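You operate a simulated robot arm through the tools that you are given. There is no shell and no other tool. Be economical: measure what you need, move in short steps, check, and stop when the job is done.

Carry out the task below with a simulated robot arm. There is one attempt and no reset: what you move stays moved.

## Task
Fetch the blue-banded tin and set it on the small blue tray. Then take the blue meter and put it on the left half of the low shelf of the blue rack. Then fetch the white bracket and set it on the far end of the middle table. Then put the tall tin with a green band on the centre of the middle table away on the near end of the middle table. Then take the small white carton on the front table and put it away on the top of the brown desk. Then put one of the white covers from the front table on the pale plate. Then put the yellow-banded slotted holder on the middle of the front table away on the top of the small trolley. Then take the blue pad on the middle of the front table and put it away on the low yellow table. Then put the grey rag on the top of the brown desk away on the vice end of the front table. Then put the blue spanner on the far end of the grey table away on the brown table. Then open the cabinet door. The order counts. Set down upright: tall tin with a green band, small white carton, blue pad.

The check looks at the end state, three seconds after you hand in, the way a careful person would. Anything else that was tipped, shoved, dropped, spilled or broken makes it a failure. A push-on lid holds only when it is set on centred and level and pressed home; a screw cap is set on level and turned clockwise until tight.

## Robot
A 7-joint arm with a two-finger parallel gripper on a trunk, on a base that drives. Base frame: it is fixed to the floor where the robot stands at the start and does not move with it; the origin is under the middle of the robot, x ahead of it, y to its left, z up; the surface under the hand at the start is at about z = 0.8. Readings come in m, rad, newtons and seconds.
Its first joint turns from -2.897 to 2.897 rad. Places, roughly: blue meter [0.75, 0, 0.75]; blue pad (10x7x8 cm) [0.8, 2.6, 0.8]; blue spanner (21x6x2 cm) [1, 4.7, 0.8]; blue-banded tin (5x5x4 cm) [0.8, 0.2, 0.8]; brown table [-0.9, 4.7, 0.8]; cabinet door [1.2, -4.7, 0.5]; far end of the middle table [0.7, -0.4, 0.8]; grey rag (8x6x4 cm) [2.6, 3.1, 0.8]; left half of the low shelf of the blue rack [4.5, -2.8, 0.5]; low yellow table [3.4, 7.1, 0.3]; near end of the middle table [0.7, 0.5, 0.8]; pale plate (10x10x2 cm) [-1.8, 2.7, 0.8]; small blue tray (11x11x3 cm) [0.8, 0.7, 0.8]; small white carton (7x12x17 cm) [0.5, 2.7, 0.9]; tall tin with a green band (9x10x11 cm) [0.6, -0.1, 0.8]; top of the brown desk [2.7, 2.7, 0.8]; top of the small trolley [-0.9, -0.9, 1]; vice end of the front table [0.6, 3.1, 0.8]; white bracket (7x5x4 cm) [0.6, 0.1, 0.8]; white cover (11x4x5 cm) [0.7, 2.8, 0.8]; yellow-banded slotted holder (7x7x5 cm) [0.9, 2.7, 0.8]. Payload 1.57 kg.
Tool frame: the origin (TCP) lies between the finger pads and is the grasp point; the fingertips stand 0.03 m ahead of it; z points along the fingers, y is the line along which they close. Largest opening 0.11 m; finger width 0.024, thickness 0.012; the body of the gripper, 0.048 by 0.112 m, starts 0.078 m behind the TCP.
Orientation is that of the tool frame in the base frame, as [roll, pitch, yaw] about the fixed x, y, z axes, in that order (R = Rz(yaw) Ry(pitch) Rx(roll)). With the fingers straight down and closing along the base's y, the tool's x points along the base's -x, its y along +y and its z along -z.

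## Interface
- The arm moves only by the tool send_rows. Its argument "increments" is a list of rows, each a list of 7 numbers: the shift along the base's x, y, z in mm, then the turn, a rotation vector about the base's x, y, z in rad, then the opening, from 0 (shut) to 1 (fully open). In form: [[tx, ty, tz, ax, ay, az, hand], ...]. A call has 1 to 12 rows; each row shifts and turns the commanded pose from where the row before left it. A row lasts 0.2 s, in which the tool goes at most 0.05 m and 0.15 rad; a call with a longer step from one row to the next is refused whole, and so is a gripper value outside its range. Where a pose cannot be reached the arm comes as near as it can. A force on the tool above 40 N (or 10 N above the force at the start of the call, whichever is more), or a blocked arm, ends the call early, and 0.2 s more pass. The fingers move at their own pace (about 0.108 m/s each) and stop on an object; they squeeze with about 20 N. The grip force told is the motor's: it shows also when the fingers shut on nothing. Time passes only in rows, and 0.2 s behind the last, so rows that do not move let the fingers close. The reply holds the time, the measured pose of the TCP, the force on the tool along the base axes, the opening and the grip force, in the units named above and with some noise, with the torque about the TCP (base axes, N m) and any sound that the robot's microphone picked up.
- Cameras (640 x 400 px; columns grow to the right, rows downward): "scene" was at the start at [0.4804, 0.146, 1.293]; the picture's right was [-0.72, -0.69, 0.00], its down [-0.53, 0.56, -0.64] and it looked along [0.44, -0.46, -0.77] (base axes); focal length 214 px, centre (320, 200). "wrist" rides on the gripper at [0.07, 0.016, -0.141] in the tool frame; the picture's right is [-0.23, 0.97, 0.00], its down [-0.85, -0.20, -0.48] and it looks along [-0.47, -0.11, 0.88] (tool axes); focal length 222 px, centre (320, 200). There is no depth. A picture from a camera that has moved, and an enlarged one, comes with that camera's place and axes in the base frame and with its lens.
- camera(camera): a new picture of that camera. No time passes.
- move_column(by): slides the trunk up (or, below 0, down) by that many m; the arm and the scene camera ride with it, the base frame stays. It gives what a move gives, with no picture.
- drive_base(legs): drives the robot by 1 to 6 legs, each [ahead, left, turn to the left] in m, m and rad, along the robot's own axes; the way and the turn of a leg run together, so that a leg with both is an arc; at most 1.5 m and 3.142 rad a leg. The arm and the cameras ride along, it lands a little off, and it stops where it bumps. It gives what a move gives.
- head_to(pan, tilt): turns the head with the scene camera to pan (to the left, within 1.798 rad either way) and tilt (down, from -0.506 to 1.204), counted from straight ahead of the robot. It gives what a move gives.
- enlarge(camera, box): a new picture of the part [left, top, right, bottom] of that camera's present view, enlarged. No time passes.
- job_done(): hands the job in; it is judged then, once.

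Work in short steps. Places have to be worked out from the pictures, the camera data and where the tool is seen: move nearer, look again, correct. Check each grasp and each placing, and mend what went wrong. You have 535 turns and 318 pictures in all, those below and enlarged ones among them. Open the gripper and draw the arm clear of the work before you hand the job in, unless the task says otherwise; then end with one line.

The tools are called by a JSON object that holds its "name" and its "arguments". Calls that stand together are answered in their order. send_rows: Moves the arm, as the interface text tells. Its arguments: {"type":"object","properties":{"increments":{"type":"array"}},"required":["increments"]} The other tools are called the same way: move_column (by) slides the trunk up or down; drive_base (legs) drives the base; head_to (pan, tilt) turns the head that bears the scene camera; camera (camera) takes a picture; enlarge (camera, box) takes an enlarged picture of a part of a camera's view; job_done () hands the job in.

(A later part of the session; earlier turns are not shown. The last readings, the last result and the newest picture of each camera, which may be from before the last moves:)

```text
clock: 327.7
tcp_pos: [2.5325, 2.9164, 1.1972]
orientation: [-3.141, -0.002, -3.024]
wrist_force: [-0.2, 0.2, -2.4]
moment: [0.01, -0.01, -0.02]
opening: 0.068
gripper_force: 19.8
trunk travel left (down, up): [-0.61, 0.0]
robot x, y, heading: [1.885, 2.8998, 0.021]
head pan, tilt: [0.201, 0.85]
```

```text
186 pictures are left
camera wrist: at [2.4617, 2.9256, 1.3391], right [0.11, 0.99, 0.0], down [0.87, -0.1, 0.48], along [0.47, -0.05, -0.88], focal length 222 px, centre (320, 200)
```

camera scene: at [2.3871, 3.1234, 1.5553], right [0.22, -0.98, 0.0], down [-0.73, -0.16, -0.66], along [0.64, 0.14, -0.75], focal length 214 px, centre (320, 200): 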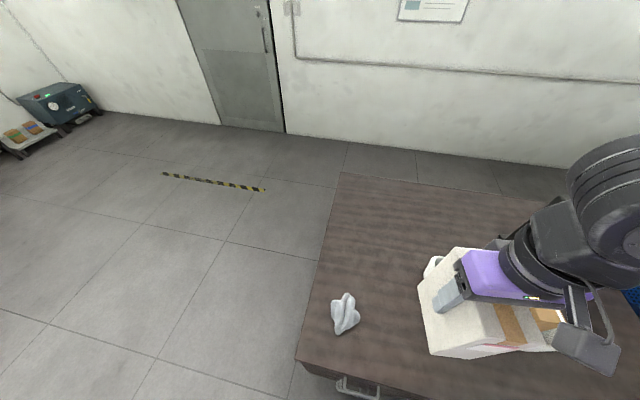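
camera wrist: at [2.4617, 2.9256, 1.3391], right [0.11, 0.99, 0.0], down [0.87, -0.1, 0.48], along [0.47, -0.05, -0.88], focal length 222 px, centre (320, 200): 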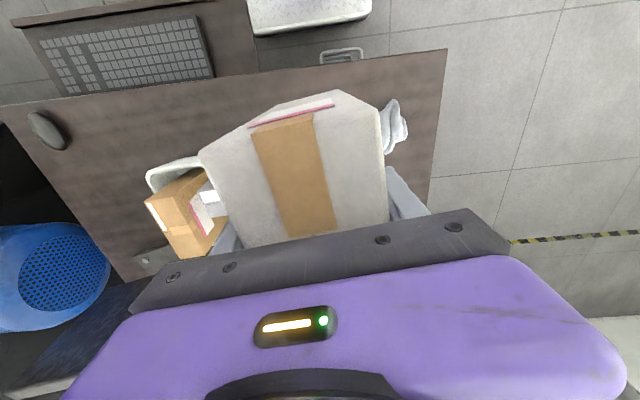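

Desk: rag at (2.59, 3.08), white tray y 2.49–2.82. Free place for the carton: (2.75, 2.95). I move there and lower to 0.93.

{"name": "send_rows", "arguments": {"increments": [[45, 7, 0, 0, 0, 0, 0], [45, 7, 0, 0, 0, 0, 0], [45, 7, 0, 0, 0, 0, 0], [45, 7, 0, 0, 0, 0, 0], [38, 6, 0, 0, 0, 0, 0], [0, 0, -45, 0, 0, 0, 0], [0, 0, -45, 0, 0, 0, 0], [0, 0, -45, 0, 0, 0, 0], [0, 0, -45, 0, 0, 0, 0], [0, 0, -45, 0, 0, 0, 0], [0, 0, -30, 0, 0, 0, 0], [0, 0, 0, 0, 0, 0, 0]]}}

{"name": "camera", "arguments": {"camera": "scene"}}

{"name": "camera", "arguments": {"camera": "wrist"}}

```text
clock: 330.3
tcp_pos: [2.7507, 2.9501, 0.944]
orientation: [-3.14, -0.001, -3.027]
wrist_force: [-0.5, -0.4, -3.1]
moment: [0.0, -0.02, 0.0]
opening: 0.0677
gripper_force: 19.6
trunk travel left (down, up): [-0.61, 0.0]
robot x, y, heading: [1.8862, 2.8965, 0.019]
head pan, tilt: [0.201, 0.85]
```

```text
185 pictures are left
camera scene: at [2.3872, 3.1235, 1.5552], right [0.22, -0.98, 0.0], down [-0.73, -0.17, -0.66], along [0.64, 0.15, -0.75], focal length 214 px, centre (320, 200)
```

scene: 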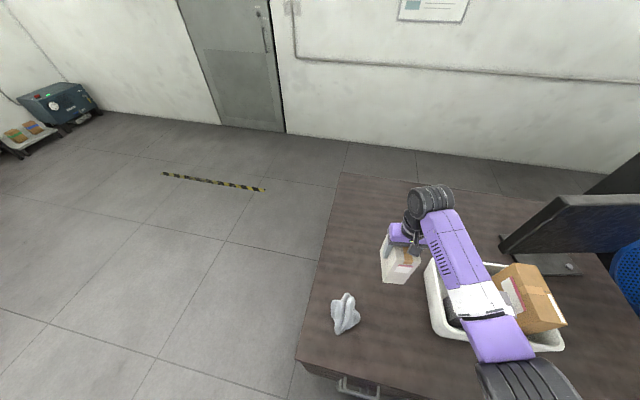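

```text
184 pictures are left
camera wrist: at [2.679, 2.9592, 1.084], right [0.11, 0.99, 0.0], down [0.87, -0.1, 0.48], along [0.47, -0.05, -0.88], focal length 222 px, centre (320, 200)
```

wrist: 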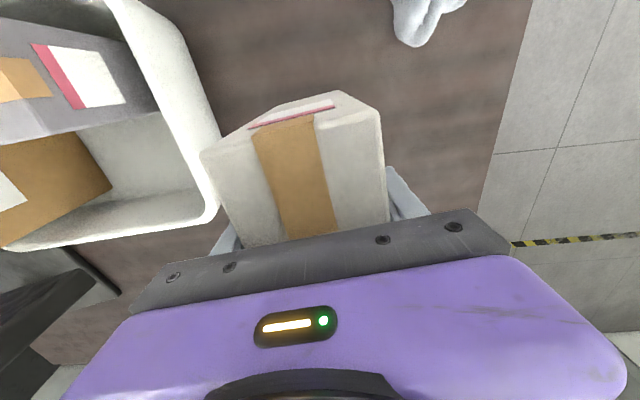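

Good clearance. I lower toward the desk top.

{"name": "send_rows", "arguments": {"increments": [[0, 0, -20, 0, 0, 0, 0], [0, 0, -10, 0, 0, 0, 0], [0, 0, -5, 0, 0, 0, 0], [0, 0, -5, 0, 0, 0, 0], [0, 0, 0, 0, 0, 0, 0]]}}

```text
clock: 331.5
tcp_pos: [2.7511, 2.9498, 0.9032]
orientation: [3.141, -0.001, -3.024]
wrist_force: [0.3, 0.8, -2.9]
moment: [0.01, 0.03, -0.01]
opening: 0.0678
gripper_force: 20.1
trunk travel left (down, up): [-0.61, 0.0]
robot x, y, heading: [1.8842, 2.899, 0.025]
head pan, tilt: [0.201, 0.85]
```

{"name": "send_rows", "arguments": {"increments": [[0, 0, -5, 0, 0, 0, 0], [0, 0, -5, 0, 0, 0, 0], [0, 0, -4, 0, 0, 0, 0], [0, 0, 0, 0, 0, 0, 0]]}}

```text
clock: 332.5
tcp_pos: [2.7504, 2.9499, 0.8881]
orientation: [3.141, -0.001, -3.026]
wrist_force: [-0.7, 0.6, -2.4]
moment: [-0.03, -0.01, -0.02]
opening: 0.0679
gripper_force: 20.6
trunk travel left (down, up): [-0.61, 0.0]
robot x, y, heading: [1.8884, 2.8915, 0.021]
head pan, tilt: [0.201, 0.85]
```

{"name": "send_rows", "arguments": {"increments": [[0, 0, -4, 0, 0, 0, 0], [0, 0, -4, 0, 0, 0, 0], [0, 0, -3, 0, 0, 0, 0], [0, 0, 0, 0, 0, 0, 0]]}}

```text
clock: 333.5
tcp_pos: [2.7507, 2.9501, 0.8773]
orientation: [3.141, -0.002, -3.027]
wrist_force: [0.6, -0.4, -2.0]
moment: [-0.01, 0.01, -0.01]
opening: 0.068
gripper_force: 20.0
trunk travel left (down, up): [-0.61, 0.0]
robot x, y, heading: [1.8864, 2.8966, 0.023]
head pan, tilt: [0.201, 0.85]
```

{"name": "send_rows", "arguments": {"increments": [[0, 0, -3, 0, 0, 0, 0], [0, 0, -3, 0, 0, 0, 0], [0, 0, -3, 0, 0, 0, 0], [0, 0, 0, 0, 0, 0, 0]]}}

```text
clock: 334.5
tcp_pos: [2.7513, 2.9501, 0.8685]
orientation: [3.141, -0.004, -3.027]
wrist_force: [0.1, 0.7, -2.6]
moment: [0.04, -0.01, 0.02]
opening: 0.0677
gripper_force: 19.2
trunk travel left (down, up): [-0.61, 0.0]
robot x, y, heading: [1.8928, 2.8987, 0.019]
head pan, tilt: [0.201, 0.85]
```

{"name": "enlarge", "arguments": {"camera": "scene", "box": [340, 200, 500, 300]}}

{"name": "send_rows", "arguments": {"increments": [[0, 0, -3, 0, 0, 0, 0], [0, 0, -3, 0, 0, 0, 0], [0, 0, 0, 0, 0, 0, 0]]}}

```text
4.00 times, centred on (420, 250) of scene
camera zoom: at [2.3871, 3.1235, 1.5552], right [0.22, -0.98, 0.0], down [-0.73, -0.17, -0.66], along [0.64, 0.15, -0.75], focal length 858 px, centre (-80, 0)
```

zoom: 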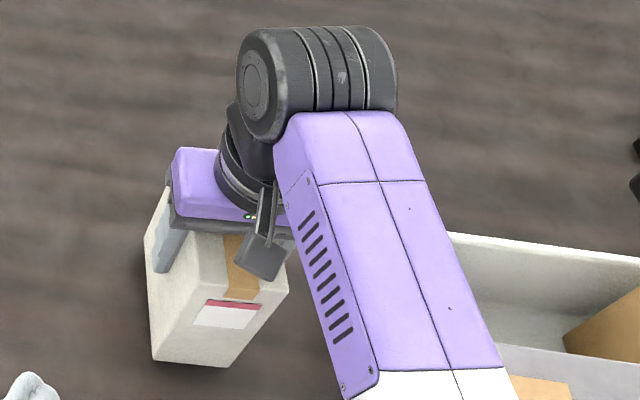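

```text
clock: 335.3
tcp_pos: [2.7514, 2.9523, 0.8635]
orientation: [3.141, -0.002, -3.024]
wrist_force: [-0.2, -0.9, -2.9]
moment: [-0.02, 0.02, 0.0]
opening: 0.0679
gripper_force: 20.3
trunk travel left (down, up): [-0.61, 0.0]
robot x, y, heading: [1.891, 2.8941, 0.025]
head pan, tilt: [0.201, 0.85]
```

{"name": "send_rows", "arguments": {"increments": [[0, 0, -3, 0, 0, 0, 0], [0, 0, -3, 0, 0, 0, 0], [0, 0, -3, 0, 0, 0, 0], [0, 0, 0, 0, 0, 0, 0]]}}

```text
clock: 336.3
tcp_pos: [2.7517, 2.9503, 0.8577]
orientation: [-3.141, 0.0, -3.023]
wrist_force: [-5.6, -1.0, 21.9]
moment: [0.29, 0.12, 0.03]
opening: 0.0678
gripper_force: 19.7
trunk travel left (down, up): [-0.61, 0.0]
robot x, y, heading: [1.8891, 2.8956, 0.024]
head pan, tilt: [0.201, 0.85]
```

Contact at 0.858 (desk top ≈0.75). I ease up 1 mm, open, and withdraw upward.

{"name": "send_rows", "arguments": {"increments": [[0, 0, 2, 0, 0, 0, 0], [0, 0, 0, 0, 0, 0, 0.9], [0, 0, 0, 0, 0, 0, 0.9], [0, 0, 30, 0, 0, 0, 0.9], [0, 0, 45, 0, 0, 0, 0.9], [0, 0, 45, 0, 0, 0, 1], [0, 0, 45, 0, 0, 0, 1], [0, 0, 45, 0, 0, 0, 1], [0, 0, 0, 0, 0, 0, 1]]}}

{"name": "camera", "arguments": {"camera": "scene"}}

{"name": "camera", "arguments": {"camera": "wrist"}}

```text
clock: 338.3
tcp_pos: [2.7498, 2.9496, 1.0651]
orientation: [3.141, 0.0, -3.026]
wrist_force: [0.2, -0.1, -0.2]
moment: [0.04, 0.01, -0.01]
opening: 0.1102
gripper_force: 0.0
trunk travel left (down, up): [-0.61, 0.0]
robot x, y, heading: [1.8878, 2.8995, 0.022]
head pan, tilt: [0.201, 0.85]
```

```text
182 pictures are left
camera scene: at [2.387, 3.1231, 1.5553], right [0.22, -0.98, 0.0], down [-0.73, -0.16, -0.66], along [0.64, 0.15, -0.75], focal length 214 px, centre (320, 200)
```

scene: 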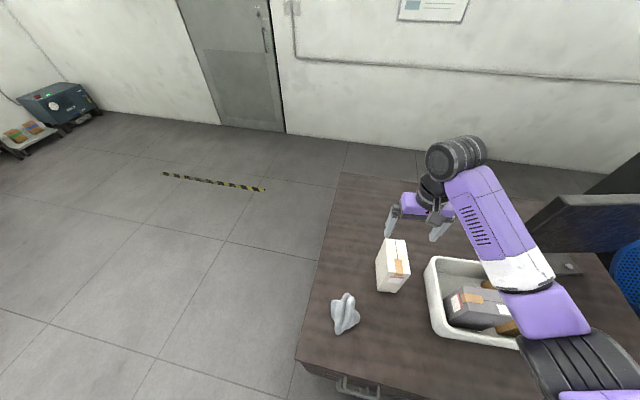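

```text
181 pictures are left
camera wrist: at [2.6789, 2.9597, 1.2063], right [0.11, 0.99, 0.0], down [0.87, -0.1, 0.48], along [0.47, -0.06, -0.88], focal length 222 px, centre (320, 200)
```

wrist: 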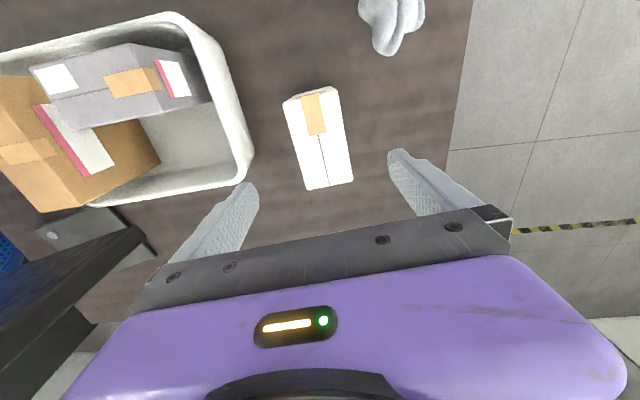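

The carton stands upright on the desk. Next the white cover: I retract and drive back round to the west side, aiming for (0, 3.25).

{"name": "send_rows", "arguments": {"increments": [[-20, -5, 40, 0, 0, 0, 1], [-45, -8, 20, 0, 0, 0, 1], [-45, -8, 20, 0, 0, 0, 1], [-45, -8, 20, 0, 0, -0.04, 1], [-45, -8, 20, 0, 0, -0.05, 1], [-20, -8, 0, 0, 0, 0, 1], [0, 0, 0, 0, 0, 0, 1]]}}

{"name": "drive_base", "arguments": {"legs": [[0, 0.44, -0.022], [0, 0.45, 0]]}}

```text
clock: 339.9
tcp_pos: [2.531, 2.9091, 1.1863]
orientation: [3.141, -0.001, -3.114]
wrist_force: [0.2, -0.9, -0.1]
moment: [0.01, 0.01, -0.02]
opening: 0.11
gripper_force: 0.1
trunk travel left (down, up): [-0.61, 0.0]
robot x, y, heading: [1.8871, 2.8954, 0.02]
head pan, tilt: [0.201, 0.85]
```

```text
clock: 344.9
tcp_pos: [2.527, 3.7789, 1.1862]
orientation: [-3.141, -0.002, -3.131]
wrist_force: [-0.4, -0.5, 0.0]
moment: [0.04, 0.01, 0.02]
opening: 0.1099
gripper_force: 0.0
trunk travel left (down, up): [-0.61, 0.0]
robot x, y, heading: [1.8821, 3.7757, 0.004]
head pan, tilt: [0.201, 0.85]
```

{"name": "drive_base", "arguments": {"legs": [[-1.3, 0, -0.004], [-0.5, 0, 0]]}}

```text
clock: 353.8
tcp_pos: [0.7556, 3.7904, 1.1861]
orientation: [3.141, -0.001, 3.129]
wrist_force: [0.0, -0.4, 0.3]
moment: [0.0, 0.0, 0.0]
opening: 0.1101
gripper_force: 0.0
trunk travel left (down, up): [-0.61, 0.0]
robot x, y, heading: [0.1075, 3.805, -0.017]
head pan, tilt: [0.201, 0.85]
```

{"name": "drive_base", "arguments": {"legs": [[-0.12, -0.1, 0.017], [0, -0.43, 0]]}}

{"name": "head_to", "arguments": {"pan": -0.5, "tilt": 0.85}}

{"name": "camera", "arguments": {"camera": "scene"}}

```text
clock: 357.4
tcp_pos: [0.6302, 3.2687, 1.1864]
orientation: [3.141, 0.0, -3.133]
wrist_force: [0.5, 0.3, 0.0]
moment: [-0.01, -0.02, -0.03]
opening: 0.1102
gripper_force: 0.1
trunk travel left (down, up): [-0.61, 0.0]
robot x, y, heading: [-0.0113, 3.2699, 0.005]
head pan, tilt: [0.201, 0.85]
```

```text
clock: 358.5
tcp_pos: [0.6319, 3.2695, 1.186]
orientation: [-3.141, -0.002, -3.132]
wrist_force: [0.1, 0.2, -0.6]
moment: [0.01, 0.03, -0.03]
opening: 0.11
gripper_force: 0.0
trunk travel left (down, up): [-0.61, 0.0]
robot x, y, heading: [-0.0111, 3.2659, 0.008]
head pan, tilt: [-0.499, 0.85]
```

```text
180 pictures are left
camera scene: at [0.4828, 3.4326, 1.5553], right [-0.47, -0.88, 0.0], down [-0.66, 0.36, -0.66], along [0.58, -0.31, -0.75], focal length 214 px, centre (320, 200)
```

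scene: 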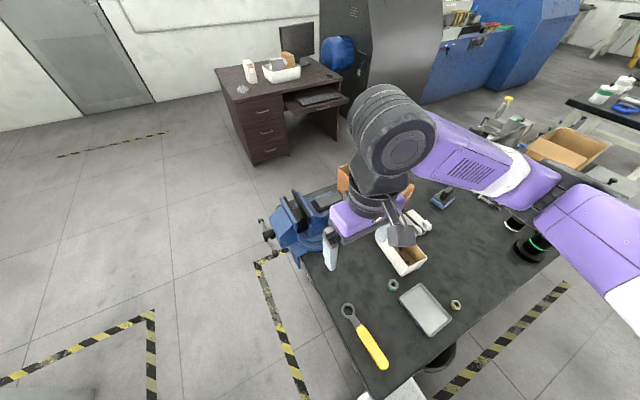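

The carton stands on the desk as seen. I move the hand over the white covers.

{"name": "send_rows", "arguments": {"increments": [[0, -48, 0, 0, 0, 0, 1], [5, -48, 0, 0, 0, 0, 1], [10, -48, 0, 0, 0, 0, 1], [15, -46, 0, 0, 0, 0, 1], [15, -46, 0, 0, 0, 0, 1], [15, -46, 0, 0, 0, 0, 1], [15, -46, 0, 0, 0, 0, 1], [15, -46, 0, 0, 0, 0, 1], [10, -46, -15, 0, 0, 0, 1], [0, 0, -45, 0, 0, 0, 1], [0, 0, 0, 0, 0, 0, 1]]}}

{"name": "camera", "arguments": {"camera": "wrist"}}

{"name": "camera", "arguments": {"camera": "scene"}}

```text
clock: 360.9
tcp_pos: [0.7303, 2.849, 1.1252]
orientation: [3.141, -0.001, -3.132]
wrist_force: [-1.2, -0.5, 0.1]
moment: [0.04, 0.03, 0.02]
opening: 0.1099
gripper_force: 0.0
trunk travel left (down, up): [-0.61, 0.0]
robot x, y, heading: [-0.0136, 3.27, 0.001]
head pan, tilt: [-0.499, 0.85]
```

```text
179 pictures are left
camera wrist: at [0.6604, 2.8652, 1.2664], right [0.22, 0.98, 0.0], down [0.86, -0.19, 0.48], along [0.47, -0.11, -0.88], focal length 222 px, centre (320, 200)
```

wrist: 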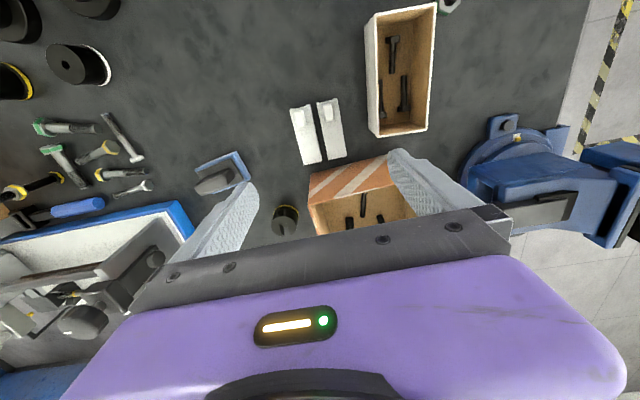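

```text
178 pictures are left
camera scene: at [0.4828, 3.4323, 1.5553], right [-0.48, -0.88, 0.0], down [-0.66, 0.36, -0.66], along [0.58, -0.31, -0.75], focal length 214 px, centre (320, 200)
```

scene: 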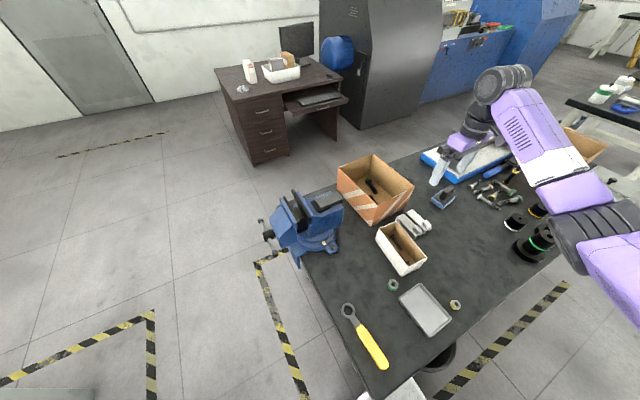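

{"name": "enlarge", "arguments": {"camera": "wrist", "box": [260, 80, 388, 180]}}

{"name": "enlarge", "arguments": {"camera": "scene", "box": [370, 190, 450, 250]}}

```text
4.00 times, centred on (324, 130) of wrist
camera zoom: at [0.6604, 2.8652, 1.2664], right [0.22, 0.98, 0.0], down [0.86, -0.19, 0.48], along [0.47, -0.11, -0.88], focal length 888 px, centre (304, 480)
```

zoom: 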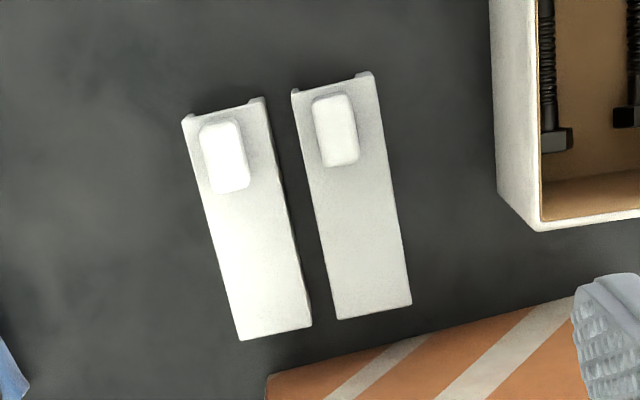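

```text
6.67 times, centred on (410, 220) of scene
camera zoom: at [0.4828, 3.4323, 1.5553], right [-0.48, -0.88, 0.0], down [-0.66, 0.36, -0.66], along [0.58, -0.31, -0.75], focal length 1430 px, centre (-280, 67)
```

zoom: 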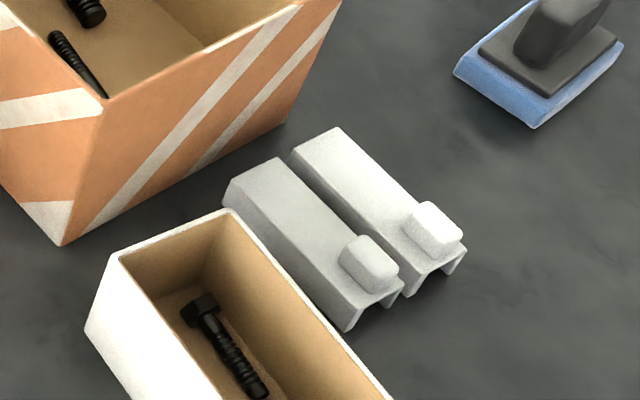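

Each cover is an inverted channel with a small grip block on top. The right cover's block is at about (0.7145, 2.814), top z≈0.85. I'll grip that block with a narrow opening.

{"name": "send_rows", "arguments": {"increments": [[-8, -18, -40, 0, 0, 0, 0.6], [-8, -17, -40, 0, 0, 0, 0.4], [0, 0, -40, 0, 0, 0, 0.36], [0, 0, -40, 0, 0, 0, 0.36], [0, 0, -30, 0, 0, 0, 0.36], [0, 0, 0, 0, 0, 0, 0.36]]}}

{"name": "camera", "arguments": {"camera": "wrist"}}

{"name": "camera", "arguments": {"camera": "scene"}}

```text
clock: 362.3
tcp_pos: [0.7144, 2.8128, 0.9351]
orientation: [-3.14, -0.002, -3.134]
wrist_force: [0.5, 0.7, 0.1]
moment: [0.01, -0.03, 0.05]
opening: 0.0394
gripper_force: 0.0
trunk travel left (down, up): [-0.61, 0.0]
robot x, y, heading: [-0.0107, 3.2666, 0.005]
head pan, tilt: [-0.499, 0.85]
```

```text
175 pictures are left
camera wrist: at [0.6446, 2.8298, 1.0769], right [0.22, 0.98, 0.0], down [0.86, -0.19, 0.48], along [0.47, -0.1, -0.88], focal length 222 px, centre (320, 200)
```

wrist: 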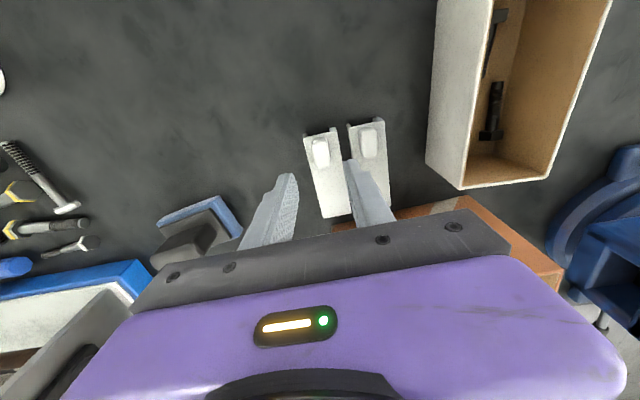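

```text
174 pictures are left
camera scene: at [0.4828, 3.4325, 1.5553], right [-0.48, -0.88, 0.0], down [-0.66, 0.36, -0.66], along [0.58, -0.31, -0.75], focal length 214 px, centre (320, 200)
```

scene: 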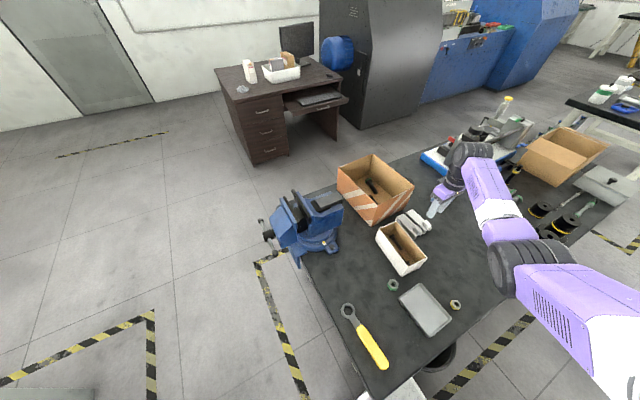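

Block at (0.710, 2.815). Small correction and descend to 0.864, then close.

{"name": "send_rows", "arguments": {"increments": [[-4, 2, -30, 0, 0, 0, 0.36], [0, 0, -25, 0, 0, 0, 0.36], [0, 0, -10, 0, 0, 0, 0.36], [0, 0, -6, 0, 0, 0, 0.36], [0, 0, 0, 0, 0, 0, 0.36]]}}

{"name": "camera", "arguments": {"camera": "wrist"}}

```text
clock: 363.5
tcp_pos: [0.7099, 2.8152, 0.8656]
orientation: [-3.141, -0.001, -3.133]
wrist_force: [0.4, -0.4, 0.0]
moment: [0.0, 0.05, 0.04]
opening: 0.0395
gripper_force: 0.0
trunk travel left (down, up): [-0.61, 0.0]
robot x, y, heading: [-0.0097, 3.2646, 0.003]
head pan, tilt: [-0.499, 0.85]
```

```text
173 pictures are left
camera wrist: at [0.6402, 2.8322, 1.0061], right [0.22, 0.98, 0.0], down [0.86, -0.19, 0.48], along [0.47, -0.1, -0.88], focal length 222 px, centre (320, 200)
```

wrist: 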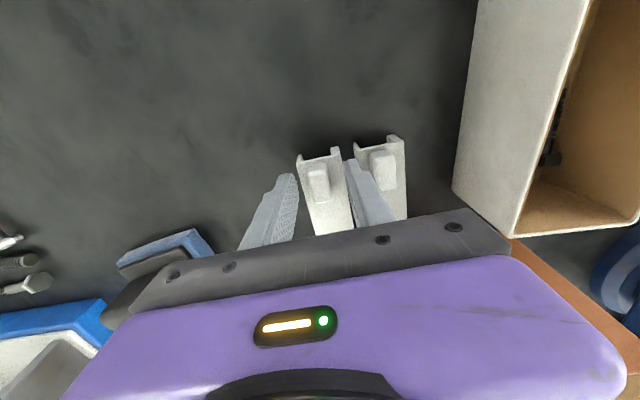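

Straddling the block. I lower 3 mm, close, and lift.

{"name": "send_rows", "arguments": {"increments": [[0, 2, -3, 0, 0, 0, 0.36], [0, 0, 0, 0, 0, 0, 0.15], [0, 0, 0, 0, 0, 0, 0], [0, 0, 0, 0, 0, 0, 0], [0, 0, 10, 0, 0, 0, 0], [0, 0, 30, 0, 0, 0, 0], [0, 0, 45, 0, 0, 0, 0], [0, 0, 45, 0, 0, 0, 0], [0, 0, 0, 0, 0, 0, 0]]}}

{"name": "camera", "arguments": {"camera": "wrist"}}

```text
clock: 365.5
tcp_pos: [0.7111, 2.8191, 0.9907]
orientation: [3.141, -0.002, -3.134]
wrist_force: [0.9, -0.4, -0.7]
moment: [0.02, 0.04, 0.01]
opening: 0.0174
gripper_force: 19.5
trunk travel left (down, up): [-0.61, 0.0]
robot x, y, heading: [-0.0139, 3.2679, 0.002]
head pan, tilt: [-0.499, 0.85]
```

```text
172 pictures are left
camera wrist: at [0.6401, 2.8363, 1.1322], right [0.22, 0.98, 0.0], down [0.86, -0.19, 0.48], along [0.47, -0.1, -0.88], focal length 222 px, centre (320, 200)
```

wrist: 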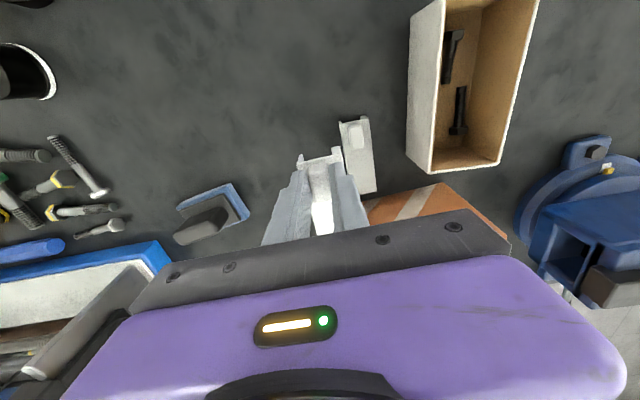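

Held, and the other cover is undisturbed. I retract, move to open floor at (−0.4, 3.0), turn left and look for the pale plate.

{"name": "send_rows", "arguments": {"increments": [[0, 30, 35, 0, 0, 0, 0], [-5, 40, 25, 0, 0, 0, 0], [-8, 45, 20, 0, 0, 0, 0], [-8, 48, 15, 0, 0, 0, 0], [-8, 48, 15, 0, 0, 0, 0], [-8, 48, 15, 0, 0, 0, 0], [-8, 48, 15, 0, 0, 0, 0], [-8, 48, 15, 0, 0, 0, 0], [-8, 48, 15, 0, 0, 0, 0], [-8, 45, 15, 0, 0, 0, 0], [0, 0, 0, 0, 0, 0, 0]]}}

{"name": "drive_base", "arguments": {"legs": [[-0.39, -0.25, 0], [0, 0, 1.57]]}}

{"name": "head_to", "arguments": {"pan": 1.0, "tilt": 0.55}}

{"name": "camera", "arguments": {"camera": "scene"}}

```text
refused: row 4 steps farther than a row can; nothing moved
```

```text
clock: 372.1
tcp_pos: [0.0436, 3.7392, 0.9913]
orientation: [3.141, -0.002, -1.561]
wrist_force: [0.1, 0.1, -1.8]
moment: [-0.07, -0.01, -0.03]
opening: 0.0174
gripper_force: 20.0
trunk travel left (down, up): [-0.61, 0.0]
robot x, y, heading: [-0.4008, 3.0139, 1.578]
head pan, tilt: [-0.499, 0.85]
```

```text
clock: 373.7
tcp_pos: [0.0436, 3.7381, 0.9909]
orientation: [3.141, -0.002, -1.559]
wrist_force: [0.5, -0.3, -0.5]
moment: [-0.05, 0.0, 0.0]
opening: 0.0171
gripper_force: 19.8
trunk travel left (down, up): [-0.61, 0.0]
robot x, y, heading: [-0.4023, 3.0129, 1.572]
head pan, tilt: [1.0, 0.55]
```

```text
171 pictures are left
camera scene: at [-0.6801, 3.4904, 1.5807], right [0.54, 0.84, 0.0], down [0.44, -0.28, -0.85], along [-0.72, 0.46, -0.52], focal length 214 px, centre (320, 200)
```

scene: 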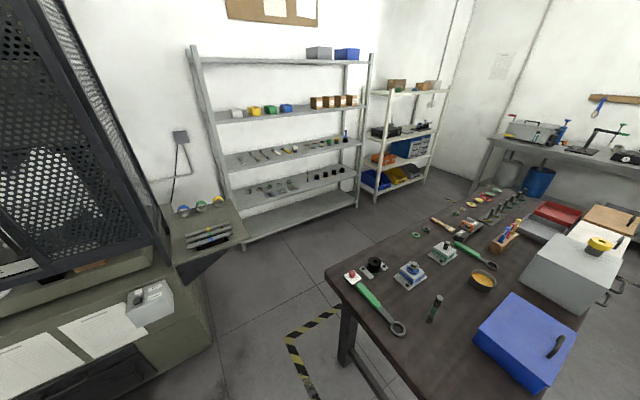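

The hand swept clear at z≈0.99 (nothing touched). The plate should lie further left; I pan there.

{"name": "head_to", "arguments": {"pan": 1.7, "tilt": 0.6}}

{"name": "camera", "arguments": {"camera": "scene"}}

{"name": "head_to", "arguments": {"pan": -1.5, "tilt": 0.7}}

{"name": "camera", "arguments": {"camera": "scene"}}

```text
clock: 374.8
tcp_pos: [0.0436, 3.7386, 0.9918]
orientation: [-3.141, -0.001, -1.562]
wrist_force: [-0.4, 0.1, -1.1]
moment: [-0.07, 0.0, -0.01]
opening: 0.0173
gripper_force: 19.9
trunk travel left (down, up): [-0.61, 0.0]
robot x, y, heading: [-0.4013, 3.0149, 1.579]
head pan, tilt: [1.7, 0.6]
```

```text
170 pictures are left
camera scene: at [-0.6918, 3.4305, 1.5762], right [-0.13, 0.99, 0.0], down [0.56, 0.08, -0.83], along [-0.82, -0.11, -0.56], focal length 214 px, centre (320, 200)
```

scene: 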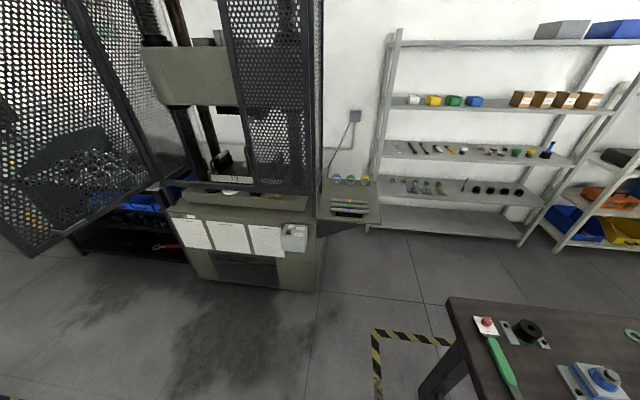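

```text
clock: 377.5
tcp_pos: [0.0444, 3.7389, 0.9915]
orientation: [-3.141, -0.002, -1.562]
wrist_force: [-0.8, -0.3, -0.8]
moment: [0.01, -0.01, 0.04]
opening: 0.0173
gripper_force: 19.7
trunk travel left (down, up): [-0.61, 0.0]
robot x, y, heading: [-0.4027, 3.0189, 1.578]
head pan, tilt: [-1.499, 0.7]
```

```text
169 pictures are left
camera scene: at [-0.5196, 3.4489, 1.5675], right [0.08, -1.0, 0.0], down [-0.64, -0.05, -0.76], along [0.76, 0.06, -0.64], focal length 214 px, centre (320, 200)
```

scene: 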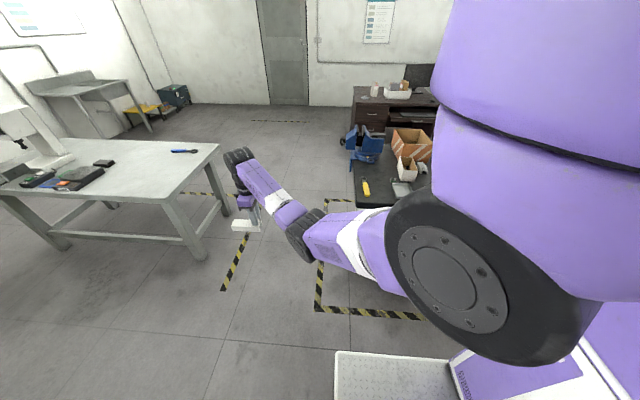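

The plate seems to be the pale disc inside the caged press. I zoom.

{"name": "head_to", "arguments": {"pan": 1.7, "tilt": 0.6}}

{"name": "enlarge", "arguments": {"camera": "scene", "box": [130, 90, 370, 240]}}

{"name": "enlarge", "arguments": {"camera": "scene", "box": [0, 0, 340, 212]}}

```text
clock: 380.2
tcp_pos: [0.0426, 3.7383, 0.9902]
orientation: [-3.141, -0.001, -1.561]
wrist_force: [-0.4, -0.5, -0.5]
moment: [-0.05, -0.01, 0.0]
opening: 0.0175
gripper_force: 19.6
trunk travel left (down, up): [-0.61, 0.0]
robot x, y, heading: [-0.4045, 3.0147, 1.573]
head pan, tilt: [1.7, 0.6]
```

```text
2.67 times, centred on (250, 165) of scene
camera zoom: at [-0.6918, 3.4305, 1.5762], right [-0.13, 0.99, 0.0], down [0.56, 0.08, -0.83], along [-0.82, -0.11, -0.56], focal length 572 px, centre (507, 293)
```

zoom: 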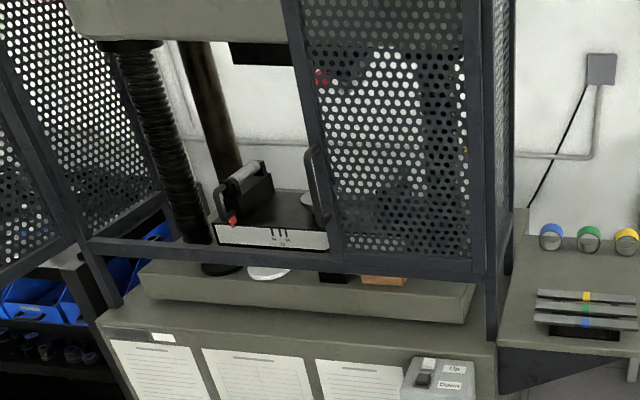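

```text
1.88 times, centred on (170, 106) of scene
camera zoom: at [-0.6918, 3.4305, 1.5762], right [-0.13, 0.99, 0.0], down [0.56, 0.08, -0.83], along [-0.82, -0.11, -0.56], focal length 404 px, centre (602, 377)
```

zoom: 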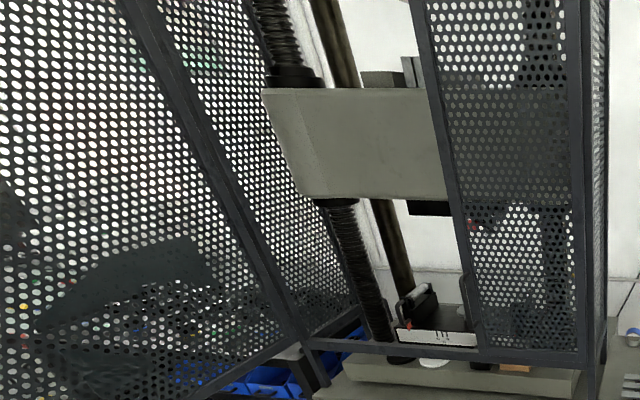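

The plate is on the press bed behind a low rail, open front toward +x. First I retract the hand properly (it is still stretched out), then turn to face −x.

{"name": "send_rows", "arguments": {"increments": [[0, -5, 45, 0, 0, 0, 0], [0, -5, 45, 0, 0, 0, 0], [0, -5, 45, 0, 0, 0, 0], [-45, -5, 15, 0, 0, 0, 0], [-45, -5, 0, 0, 0, 0, 0], [-45, -5, 0, 0, 0, 0, 0], [-45, -5, 0, 0, 0, 0, 0], [-45, -5, 0, 0, 0, 0, 0], [-45, -10, 0, 0, 0, 0, 0], [-45, -10, 0, 0, 0, 0, 0], [-45, -10, 0, 0, 0, 0, 0], [-45, -10, 0, 0, 0, 0, 0]]}}

{"name": "drive_base", "arguments": {"legs": [[0, 0, 1.565]]}}

{"name": "head_to", "arguments": {"pan": 0.3, "tilt": 0.5}}

{"name": "camera", "arguments": {"camera": "scene"}}

```text
clock: 382.8
tcp_pos: [-0.3612, 3.6578, 1.1402]
orientation: [-3.141, -0.001, -1.564]
wrist_force: [0.4, 0.1, -1.3]
moment: [-0.08, 0.01, 0.01]
opening: 0.0172
gripper_force: 19.9
trunk travel left (down, up): [-0.61, 0.0]
robot x, y, heading: [-0.4053, 3.0155, 1.571]
head pan, tilt: [1.7, 0.6]
```

```text
clock: 387.1
tcp_pos: [-1.0451, 3.056, 1.1407]
orientation: [-3.141, -0.002, 0.009]
wrist_force: [0.2, 0.1, -1.6]
moment: [-0.04, -0.02, -0.02]
opening: 0.0174
gripper_force: 20.0
trunk travel left (down, up): [-0.61, 0.0]
robot x, y, heading: [-0.4008, 3.0163, -3.137]
head pan, tilt: [1.7, 0.6]
```

```text
clock: 388.6
tcp_pos: [-1.0454, 3.0567, 1.1413]
orientation: [3.141, -0.001, 0.01]
wrist_force: [-0.4, 0.2, -1.4]
moment: [-0.03, -0.02, 0.02]
opening: 0.0172
gripper_force: 20.2
trunk travel left (down, up): [-0.61, 0.0]
robot x, y, heading: [-0.4064, 3.0173, -3.136]
head pan, tilt: [0.3, 0.499]
```

```text
166 pictures are left
camera scene: at [-0.9149, 2.787, 1.5852], right [-0.3, 0.95, 0.0], down [0.46, 0.14, -0.88], along [-0.84, -0.26, -0.48], focal length 214 px, centre (320, 200)
```

scene: 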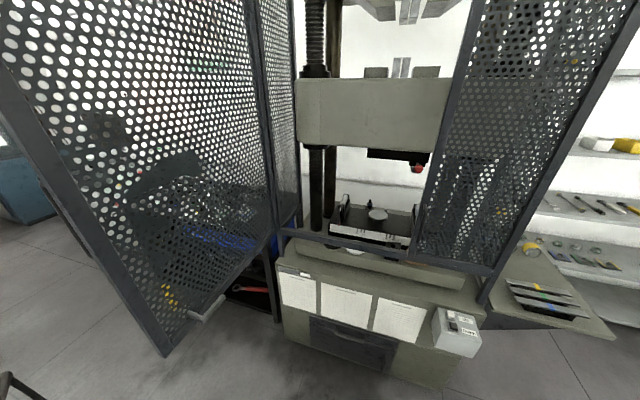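

{"name": "enlarge", "arguments": {"camera": "scene", "box": [250, 150, 490, 300]}}

```text
2.67 times, centred on (370, 225) of scene
camera zoom: at [-0.9149, 2.787, 1.5852], right [-0.3, 0.95, 0.0], down [0.46, 0.14, -0.88], along [-0.84, -0.26, -0.48], focal length 572 px, centre (187, 133)
```

zoom: 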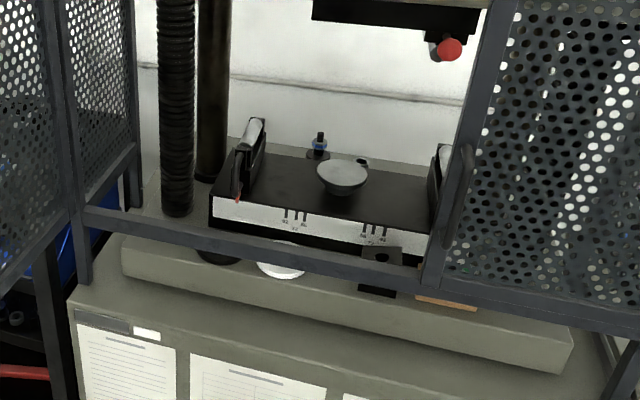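

The rail sits just above the plate's front edge at z≈0.87, plate at about (−1.79, 2.71). I'll place the cover with its long axis along y. I drive to the front of the press, stopping short.

{"name": "drive_base", "arguments": {"legs": [[0.22, 0.17, -0.005], [0.22, 0.17, 0]]}}

{"name": "send_rows", "arguments": {"increments": [[0, 0, 0, 0, 0, -0.14, 0], [0, 0, 0, 0, 0, -0.14, 0], [0, 0, 0, 0, 0, -0.14, 0], [0, 0, 0, 0, 0, -0.14, 0], [0, 0, 0, 0, 0, -0.14, 0], [0, 0, 0, 0, 0, -0.14, 0], [0, 0, 0, 0, 0, -0.14, 0], [0, 0, 0, 0, 0, -0.14, 0], [0, 0, 0, 0, 0, -0.14, 0], [0, 0, 0, 0, 0, -0.14, 0], [0, 0, 0, 0, 0, -0.14, 0], [0, 0, 0, 0, 0, -0.03, 0]]}}

{"name": "head_to", "arguments": {"pan": 0.1, "tilt": 0.75}}

{"name": "camera", "arguments": {"camera": "scene"}}

{"name": "camera", "arguments": {"camera": "wrist"}}

```text
clock: 392.1
tcp_pos: [-1.4928, 2.7198, 1.1404]
orientation: [-3.141, -0.001, -0.001]
wrist_force: [0.5, -0.1, -0.8]
moment: [-0.01, -0.01, -0.04]
opening: 0.0177
gripper_force: 20.6
trunk travel left (down, up): [-0.61, 0.0]
robot x, y, heading: [-0.8487, 2.6702, 3.14]
head pan, tilt: [0.3, 0.499]
```

```text
clock: 394.7
tcp_pos: [-1.4928, 2.7214, 1.1411]
orientation: [3.141, -0.003, -1.573]
wrist_force: [-0.5, -0.5, -0.5]
moment: [-0.04, -0.03, 0.0]
opening: 0.017
gripper_force: 19.9
trunk travel left (down, up): [-0.61, 0.0]
robot x, y, heading: [-0.8523, 2.6733, 3.132]
head pan, tilt: [0.3, 0.499]
```

```text
clock: 395.5
tcp_pos: [-1.4929, 2.72, 1.1403]
orientation: [-3.14, -0.001, -1.57]
wrist_force: [-0.8, -0.1, -1.6]
moment: [-0.05, 0.01, 0.02]
opening: 0.0173
gripper_force: 20.0
trunk travel left (down, up): [-0.61, 0.0]
robot x, y, heading: [-0.8521, 2.6714, 3.135]
head pan, tilt: [0.099, 0.75]
```

```text
164 pictures are left
camera scene: at [-1.3607, 2.4674, 1.5633], right [-0.09, 1.0, 0.0], down [0.68, 0.06, -0.73], along [-0.73, -0.07, -0.68], focal length 214 px, centre (320, 200)
```

scene: 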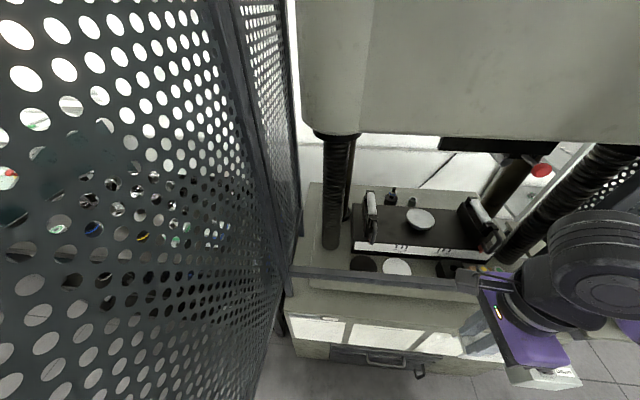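

```text
163 pictures are left
camera wrist: at [-1.5094, 2.6516, 1.2817], right [-0.97, 0.23, 0.0], down [0.2, 0.86, 0.48], along [0.11, 0.46, -0.88], focal length 222 px, centre (320, 200)
```

wrist: 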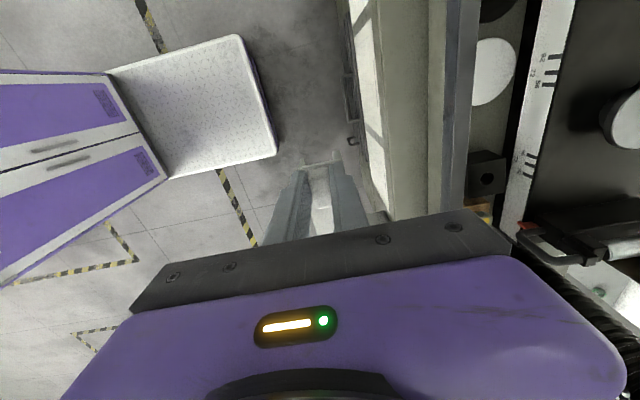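

I move the base in by 0.15 m and bring the hand above the plate, still high, for a straight view.

{"name": "drive_base", "arguments": {"legs": [[0.13, 0.0, 0]]}}

{"name": "send_rows", "arguments": {"increments": [[-40, -10, 0, 0, 0, 0, 0], [-40, -15, 0, 0, 0, 0, 0], [-40, -15, 0, 0, 0, 0, 0], [0, 0, 0, 0, 0, 0, 0]]}}

{"name": "camera", "arguments": {"camera": "scene"}}

{"name": "camera", "arguments": {"camera": "wrist"}}

```text
clock: 396.8
tcp_pos: [-1.6219, 2.7217, 1.1404]
orientation: [3.141, -0.002, -1.57]
wrist_force: [-0.4, -0.2, -0.8]
moment: [0.0, 0.04, -0.01]
opening: 0.0175
gripper_force: 20.3
trunk travel left (down, up): [-0.61, 0.0]
robot x, y, heading: [-0.9826, 2.673, 3.136]
head pan, tilt: [0.099, 0.75]
```

```text
clock: 397.8
tcp_pos: [-1.7442, 2.6799, 1.1405]
orientation: [-3.141, -0.002, -1.571]
wrist_force: [-0.5, 1.0, -0.8]
moment: [-0.05, -0.03, 0.0]
opening: 0.0174
gripper_force: 19.8
trunk travel left (down, up): [-0.61, 0.0]
robot x, y, heading: [-0.9817, 2.673, 3.138]
head pan, tilt: [0.099, 0.75]
```

```text
162 pictures are left
camera scene: at [-1.4916, 2.4683, 1.5632], right [-0.09, 1.0, 0.0], down [0.68, 0.06, -0.73], along [-0.73, -0.07, -0.68], focal length 214 px, centre (320, 200)
```

scene: 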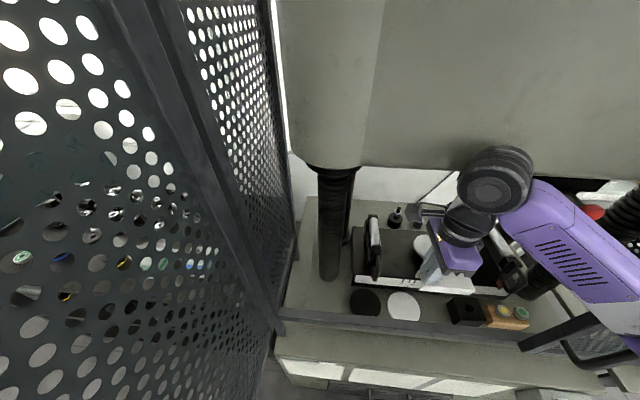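

```text
161 pictures are left
camera wrist: at [-1.7617, 2.6114, 1.2817], right [-0.97, 0.23, 0.0], down [0.2, 0.86, 0.48], along [0.11, 0.46, -0.88], focal length 222 px, centre (320, 200)
```

wrist: 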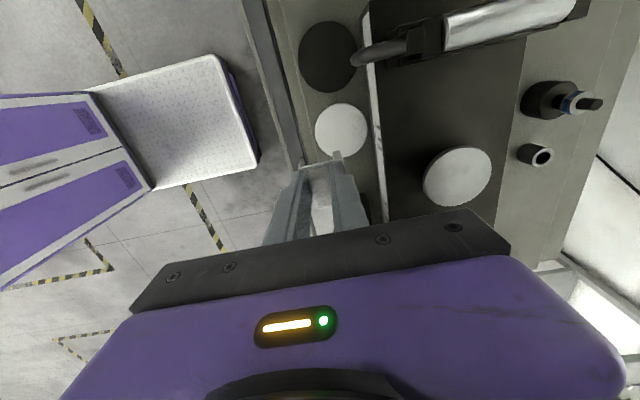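

Now resolved: plate top centre (−1.78, 2.70, z≈0.87), rail at x≈−1.71, z≈0.95. Cover centre is 41 mm from the TCP along +y, so TCP goes to (−1.78, 2.657). I move and lower to 0.965.

{"name": "send_rows", "arguments": {"increments": [[-18, -12, 0, 0, 0, 0, 0], [-18, -11, 0, 0, 0, 0, 0], [0, 0, -40, 0, 0, 0, 0], [0, 0, -40, 0, 0, 0, 0], [0, 0, -40, 0, 0, 0, 0], [0, 0, -40, 0, 0, 0, 0], [0, 0, -15, 0, 0, 0, 0], [0, 0, 0, 0, 0, 0, 0]]}}

{"name": "camera", "arguments": {"camera": "wrist"}}

{"name": "camera", "arguments": {"camera": "scene"}}

```text
clock: 399.6
tcp_pos: [-1.7807, 2.6582, 0.9641]
orientation: [-3.14, -0.002, -1.571]
wrist_force: [-0.2, -0.4, -1.5]
moment: [-0.06, 0.0, 0.0]
opening: 0.0173
gripper_force: 20.0
trunk travel left (down, up): [-0.61, 0.0]
robot x, y, heading: [-0.9821, 2.6721, 3.138]
head pan, tilt: [0.099, 0.75]
```

```text
160 pictures are left
camera wrist: at [-1.7971, 2.5895, 1.1047], right [-0.97, 0.23, 0.0], down [0.2, 0.86, 0.48], along [0.11, 0.47, -0.88], focal length 222 px, centre (320, 200)
```

wrist: 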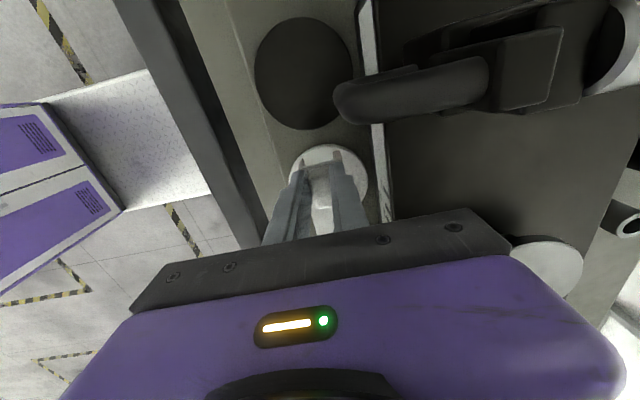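

```text
159 pictures are left
camera scene: at [-1.4915, 2.4683, 1.5633], right [-0.09, 1.0, 0.0], down [0.68, 0.06, -0.73], along [-0.73, -0.07, -0.68], focal length 214 px, centre (320, 200)
```

scene: 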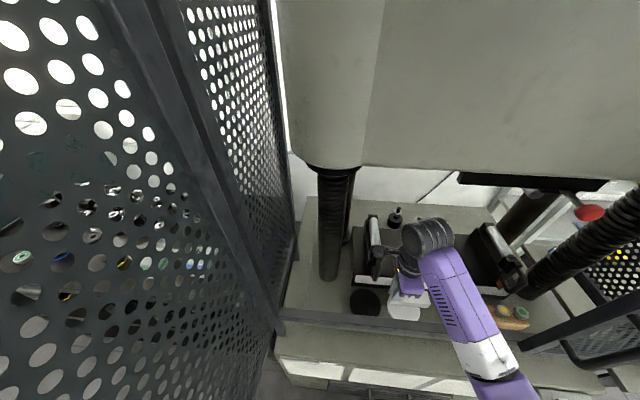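

Aligned over the plate. I lower in small steps to contact.

{"name": "send_rows", "arguments": {"increments": [[0, 0, -10, 0, 0, 0, 0], [0, 0, -8, 0, 0, 0, 0], [0, 0, -5, 0, 0, 0, 0], [0, 0, 0, 0, 0, 0, 0]]}}

```text
clock: 400.6
tcp_pos: [-1.7799, 2.6578, 0.9432]
orientation: [-3.141, -0.001, -1.571]
wrist_force: [0.0, -0.1, -1.0]
moment: [0.02, 0.01, 0.01]
opening: 0.0173
gripper_force: 19.7
trunk travel left (down, up): [-0.61, 0.0]
robot x, y, heading: [-0.9796, 2.6732, 3.138]
head pan, tilt: [0.099, 0.75]
```

{"name": "send_rows", "arguments": {"increments": [[0, 0, -4, 0, 0, 0, 0], [0, 0, -4, 0, 0, 0, 0], [0, 0, -3, 0, 0, 0, 0], [0, 0, 0, 0, 0, 0, 0]]}}

```text
clock: 401.6
tcp_pos: [-1.7807, 2.6582, 0.9318]
orientation: [-3.139, -0.002, -1.572]
wrist_force: [-0.3, -0.4, -1.5]
moment: [-0.01, 0.0, -0.01]
opening: 0.0171
gripper_force: 19.9
trunk travel left (down, up): [-0.61, 0.0]
robot x, y, heading: [-0.9803, 2.6709, 3.138]
head pan, tilt: [0.099, 0.75]
```

{"name": "send_rows", "arguments": {"increments": [[0, 0, -3, 0, 0, 0, 0], [0, 0, -3, 0, 0, 0, 0], [0, 0, -3, 0, 0, 0, 0], [0, 0, 0, 0, 0, 0, 0]]}}

{"name": "camera", "arguments": {"camera": "wrist"}}

```text
clock: 402.6
tcp_pos: [-1.7797, 2.6589, 0.9231]
orientation: [-3.141, -0.001, -1.573]
wrist_force: [-0.3, 0.2, -0.3]
moment: [-0.02, -0.03, 0.0]
opening: 0.0173
gripper_force: 19.8
trunk travel left (down, up): [-0.61, 0.0]
robot x, y, heading: [-0.9781, 2.6704, 3.138]
head pan, tilt: [0.099, 0.75]
```

```text
158 pictures are left
camera wrist: at [-1.7959, 2.5897, 1.0637], right [-0.97, 0.23, 0.0], down [0.2, 0.86, 0.48], along [0.11, 0.47, -0.88], focal length 222 px, centre (320, 200)
```

wrist: 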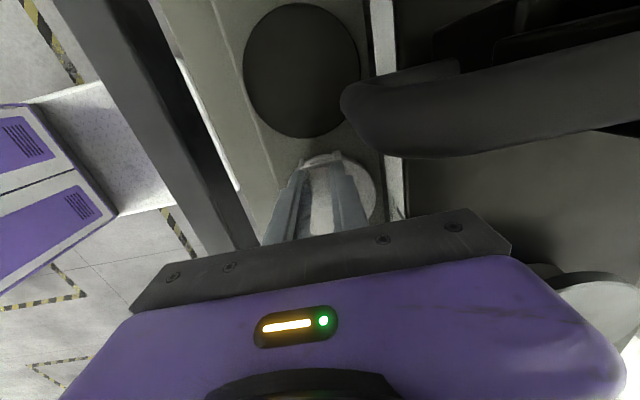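

Still free. The device's lever end is near below the wrist camera, so I keep to tiny steps.

{"name": "send_rows", "arguments": {"increments": [[0, 0, -3, 0, 0, 0, 0], [0, 0, -3, 0, 0, 0, 0], [0, 0, -2, 0, 0, 0, 0], [0, 0, 0, 0, 0, 0, 0]]}}

```text
clock: 403.6
tcp_pos: [-1.7791, 2.6581, 0.9148]
orientation: [3.141, -0.003, -1.572]
wrist_force: [0.4, 0.3, -1.0]
moment: [-0.01, 0.0, 0.0]
opening: 0.0172
gripper_force: 19.8
trunk travel left (down, up): [-0.61, 0.0]
robot x, y, heading: [-0.9801, 2.6716, 3.14]
head pan, tilt: [0.099, 0.75]
```

{"name": "send_rows", "arguments": {"increments": [[0, 0, -3, 0, 0, 0, 0], [0, 0, -3, 0, 0, 0, 0], [0, 0, -2, 0, 0, 0, 0], [0, 0, 0, 0, 0, 0, 0]]}}

{"name": "enlarge", "arguments": {"camera": "scene", "box": [330, 200, 490, 330]}}

{"name": "camera", "arguments": {"camera": "wrist"}}

```text
clock: 404.6
tcp_pos: [-1.7802, 2.6589, 0.9087]
orientation: [3.136, -0.002, -1.568]
wrist_force: [-0.9, -2.9, 31.3]
moment: [0.24, -0.06, 0.06]
opening: 0.0174
gripper_force: 20.3
trunk travel left (down, up): [-0.61, 0.0]
robot x, y, heading: [-0.9796, 2.6731, 3.131]
head pan, tilt: [0.099, 0.75]
```

```text
3.08 times, centred on (410, 265) of scene
camera zoom: at [-1.4906, 2.4682, 1.5639], right [-0.09, 1.0, 0.0], down [0.68, 0.06, -0.73], along [-0.73, -0.07, -0.68], focal length 660 px, centre (43, 0)
```

zoom: 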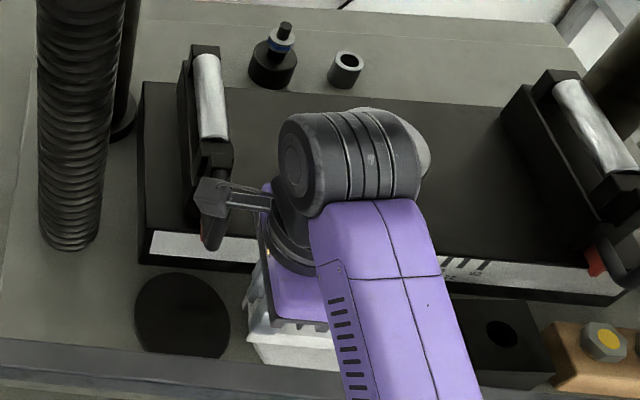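

```text
156 pictures are left
camera wrist: at [-1.796, 2.5897, 1.0498], right [-0.97, 0.23, 0.0], down [0.2, 0.86, 0.48], along [0.1, 0.46, -0.88], focal length 222 px, centre (320, 200)
```

wrist: 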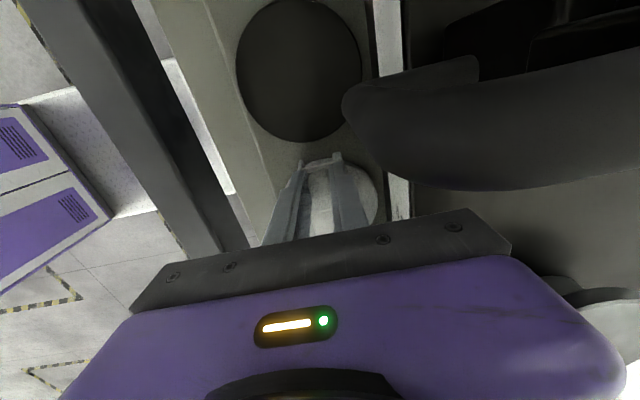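

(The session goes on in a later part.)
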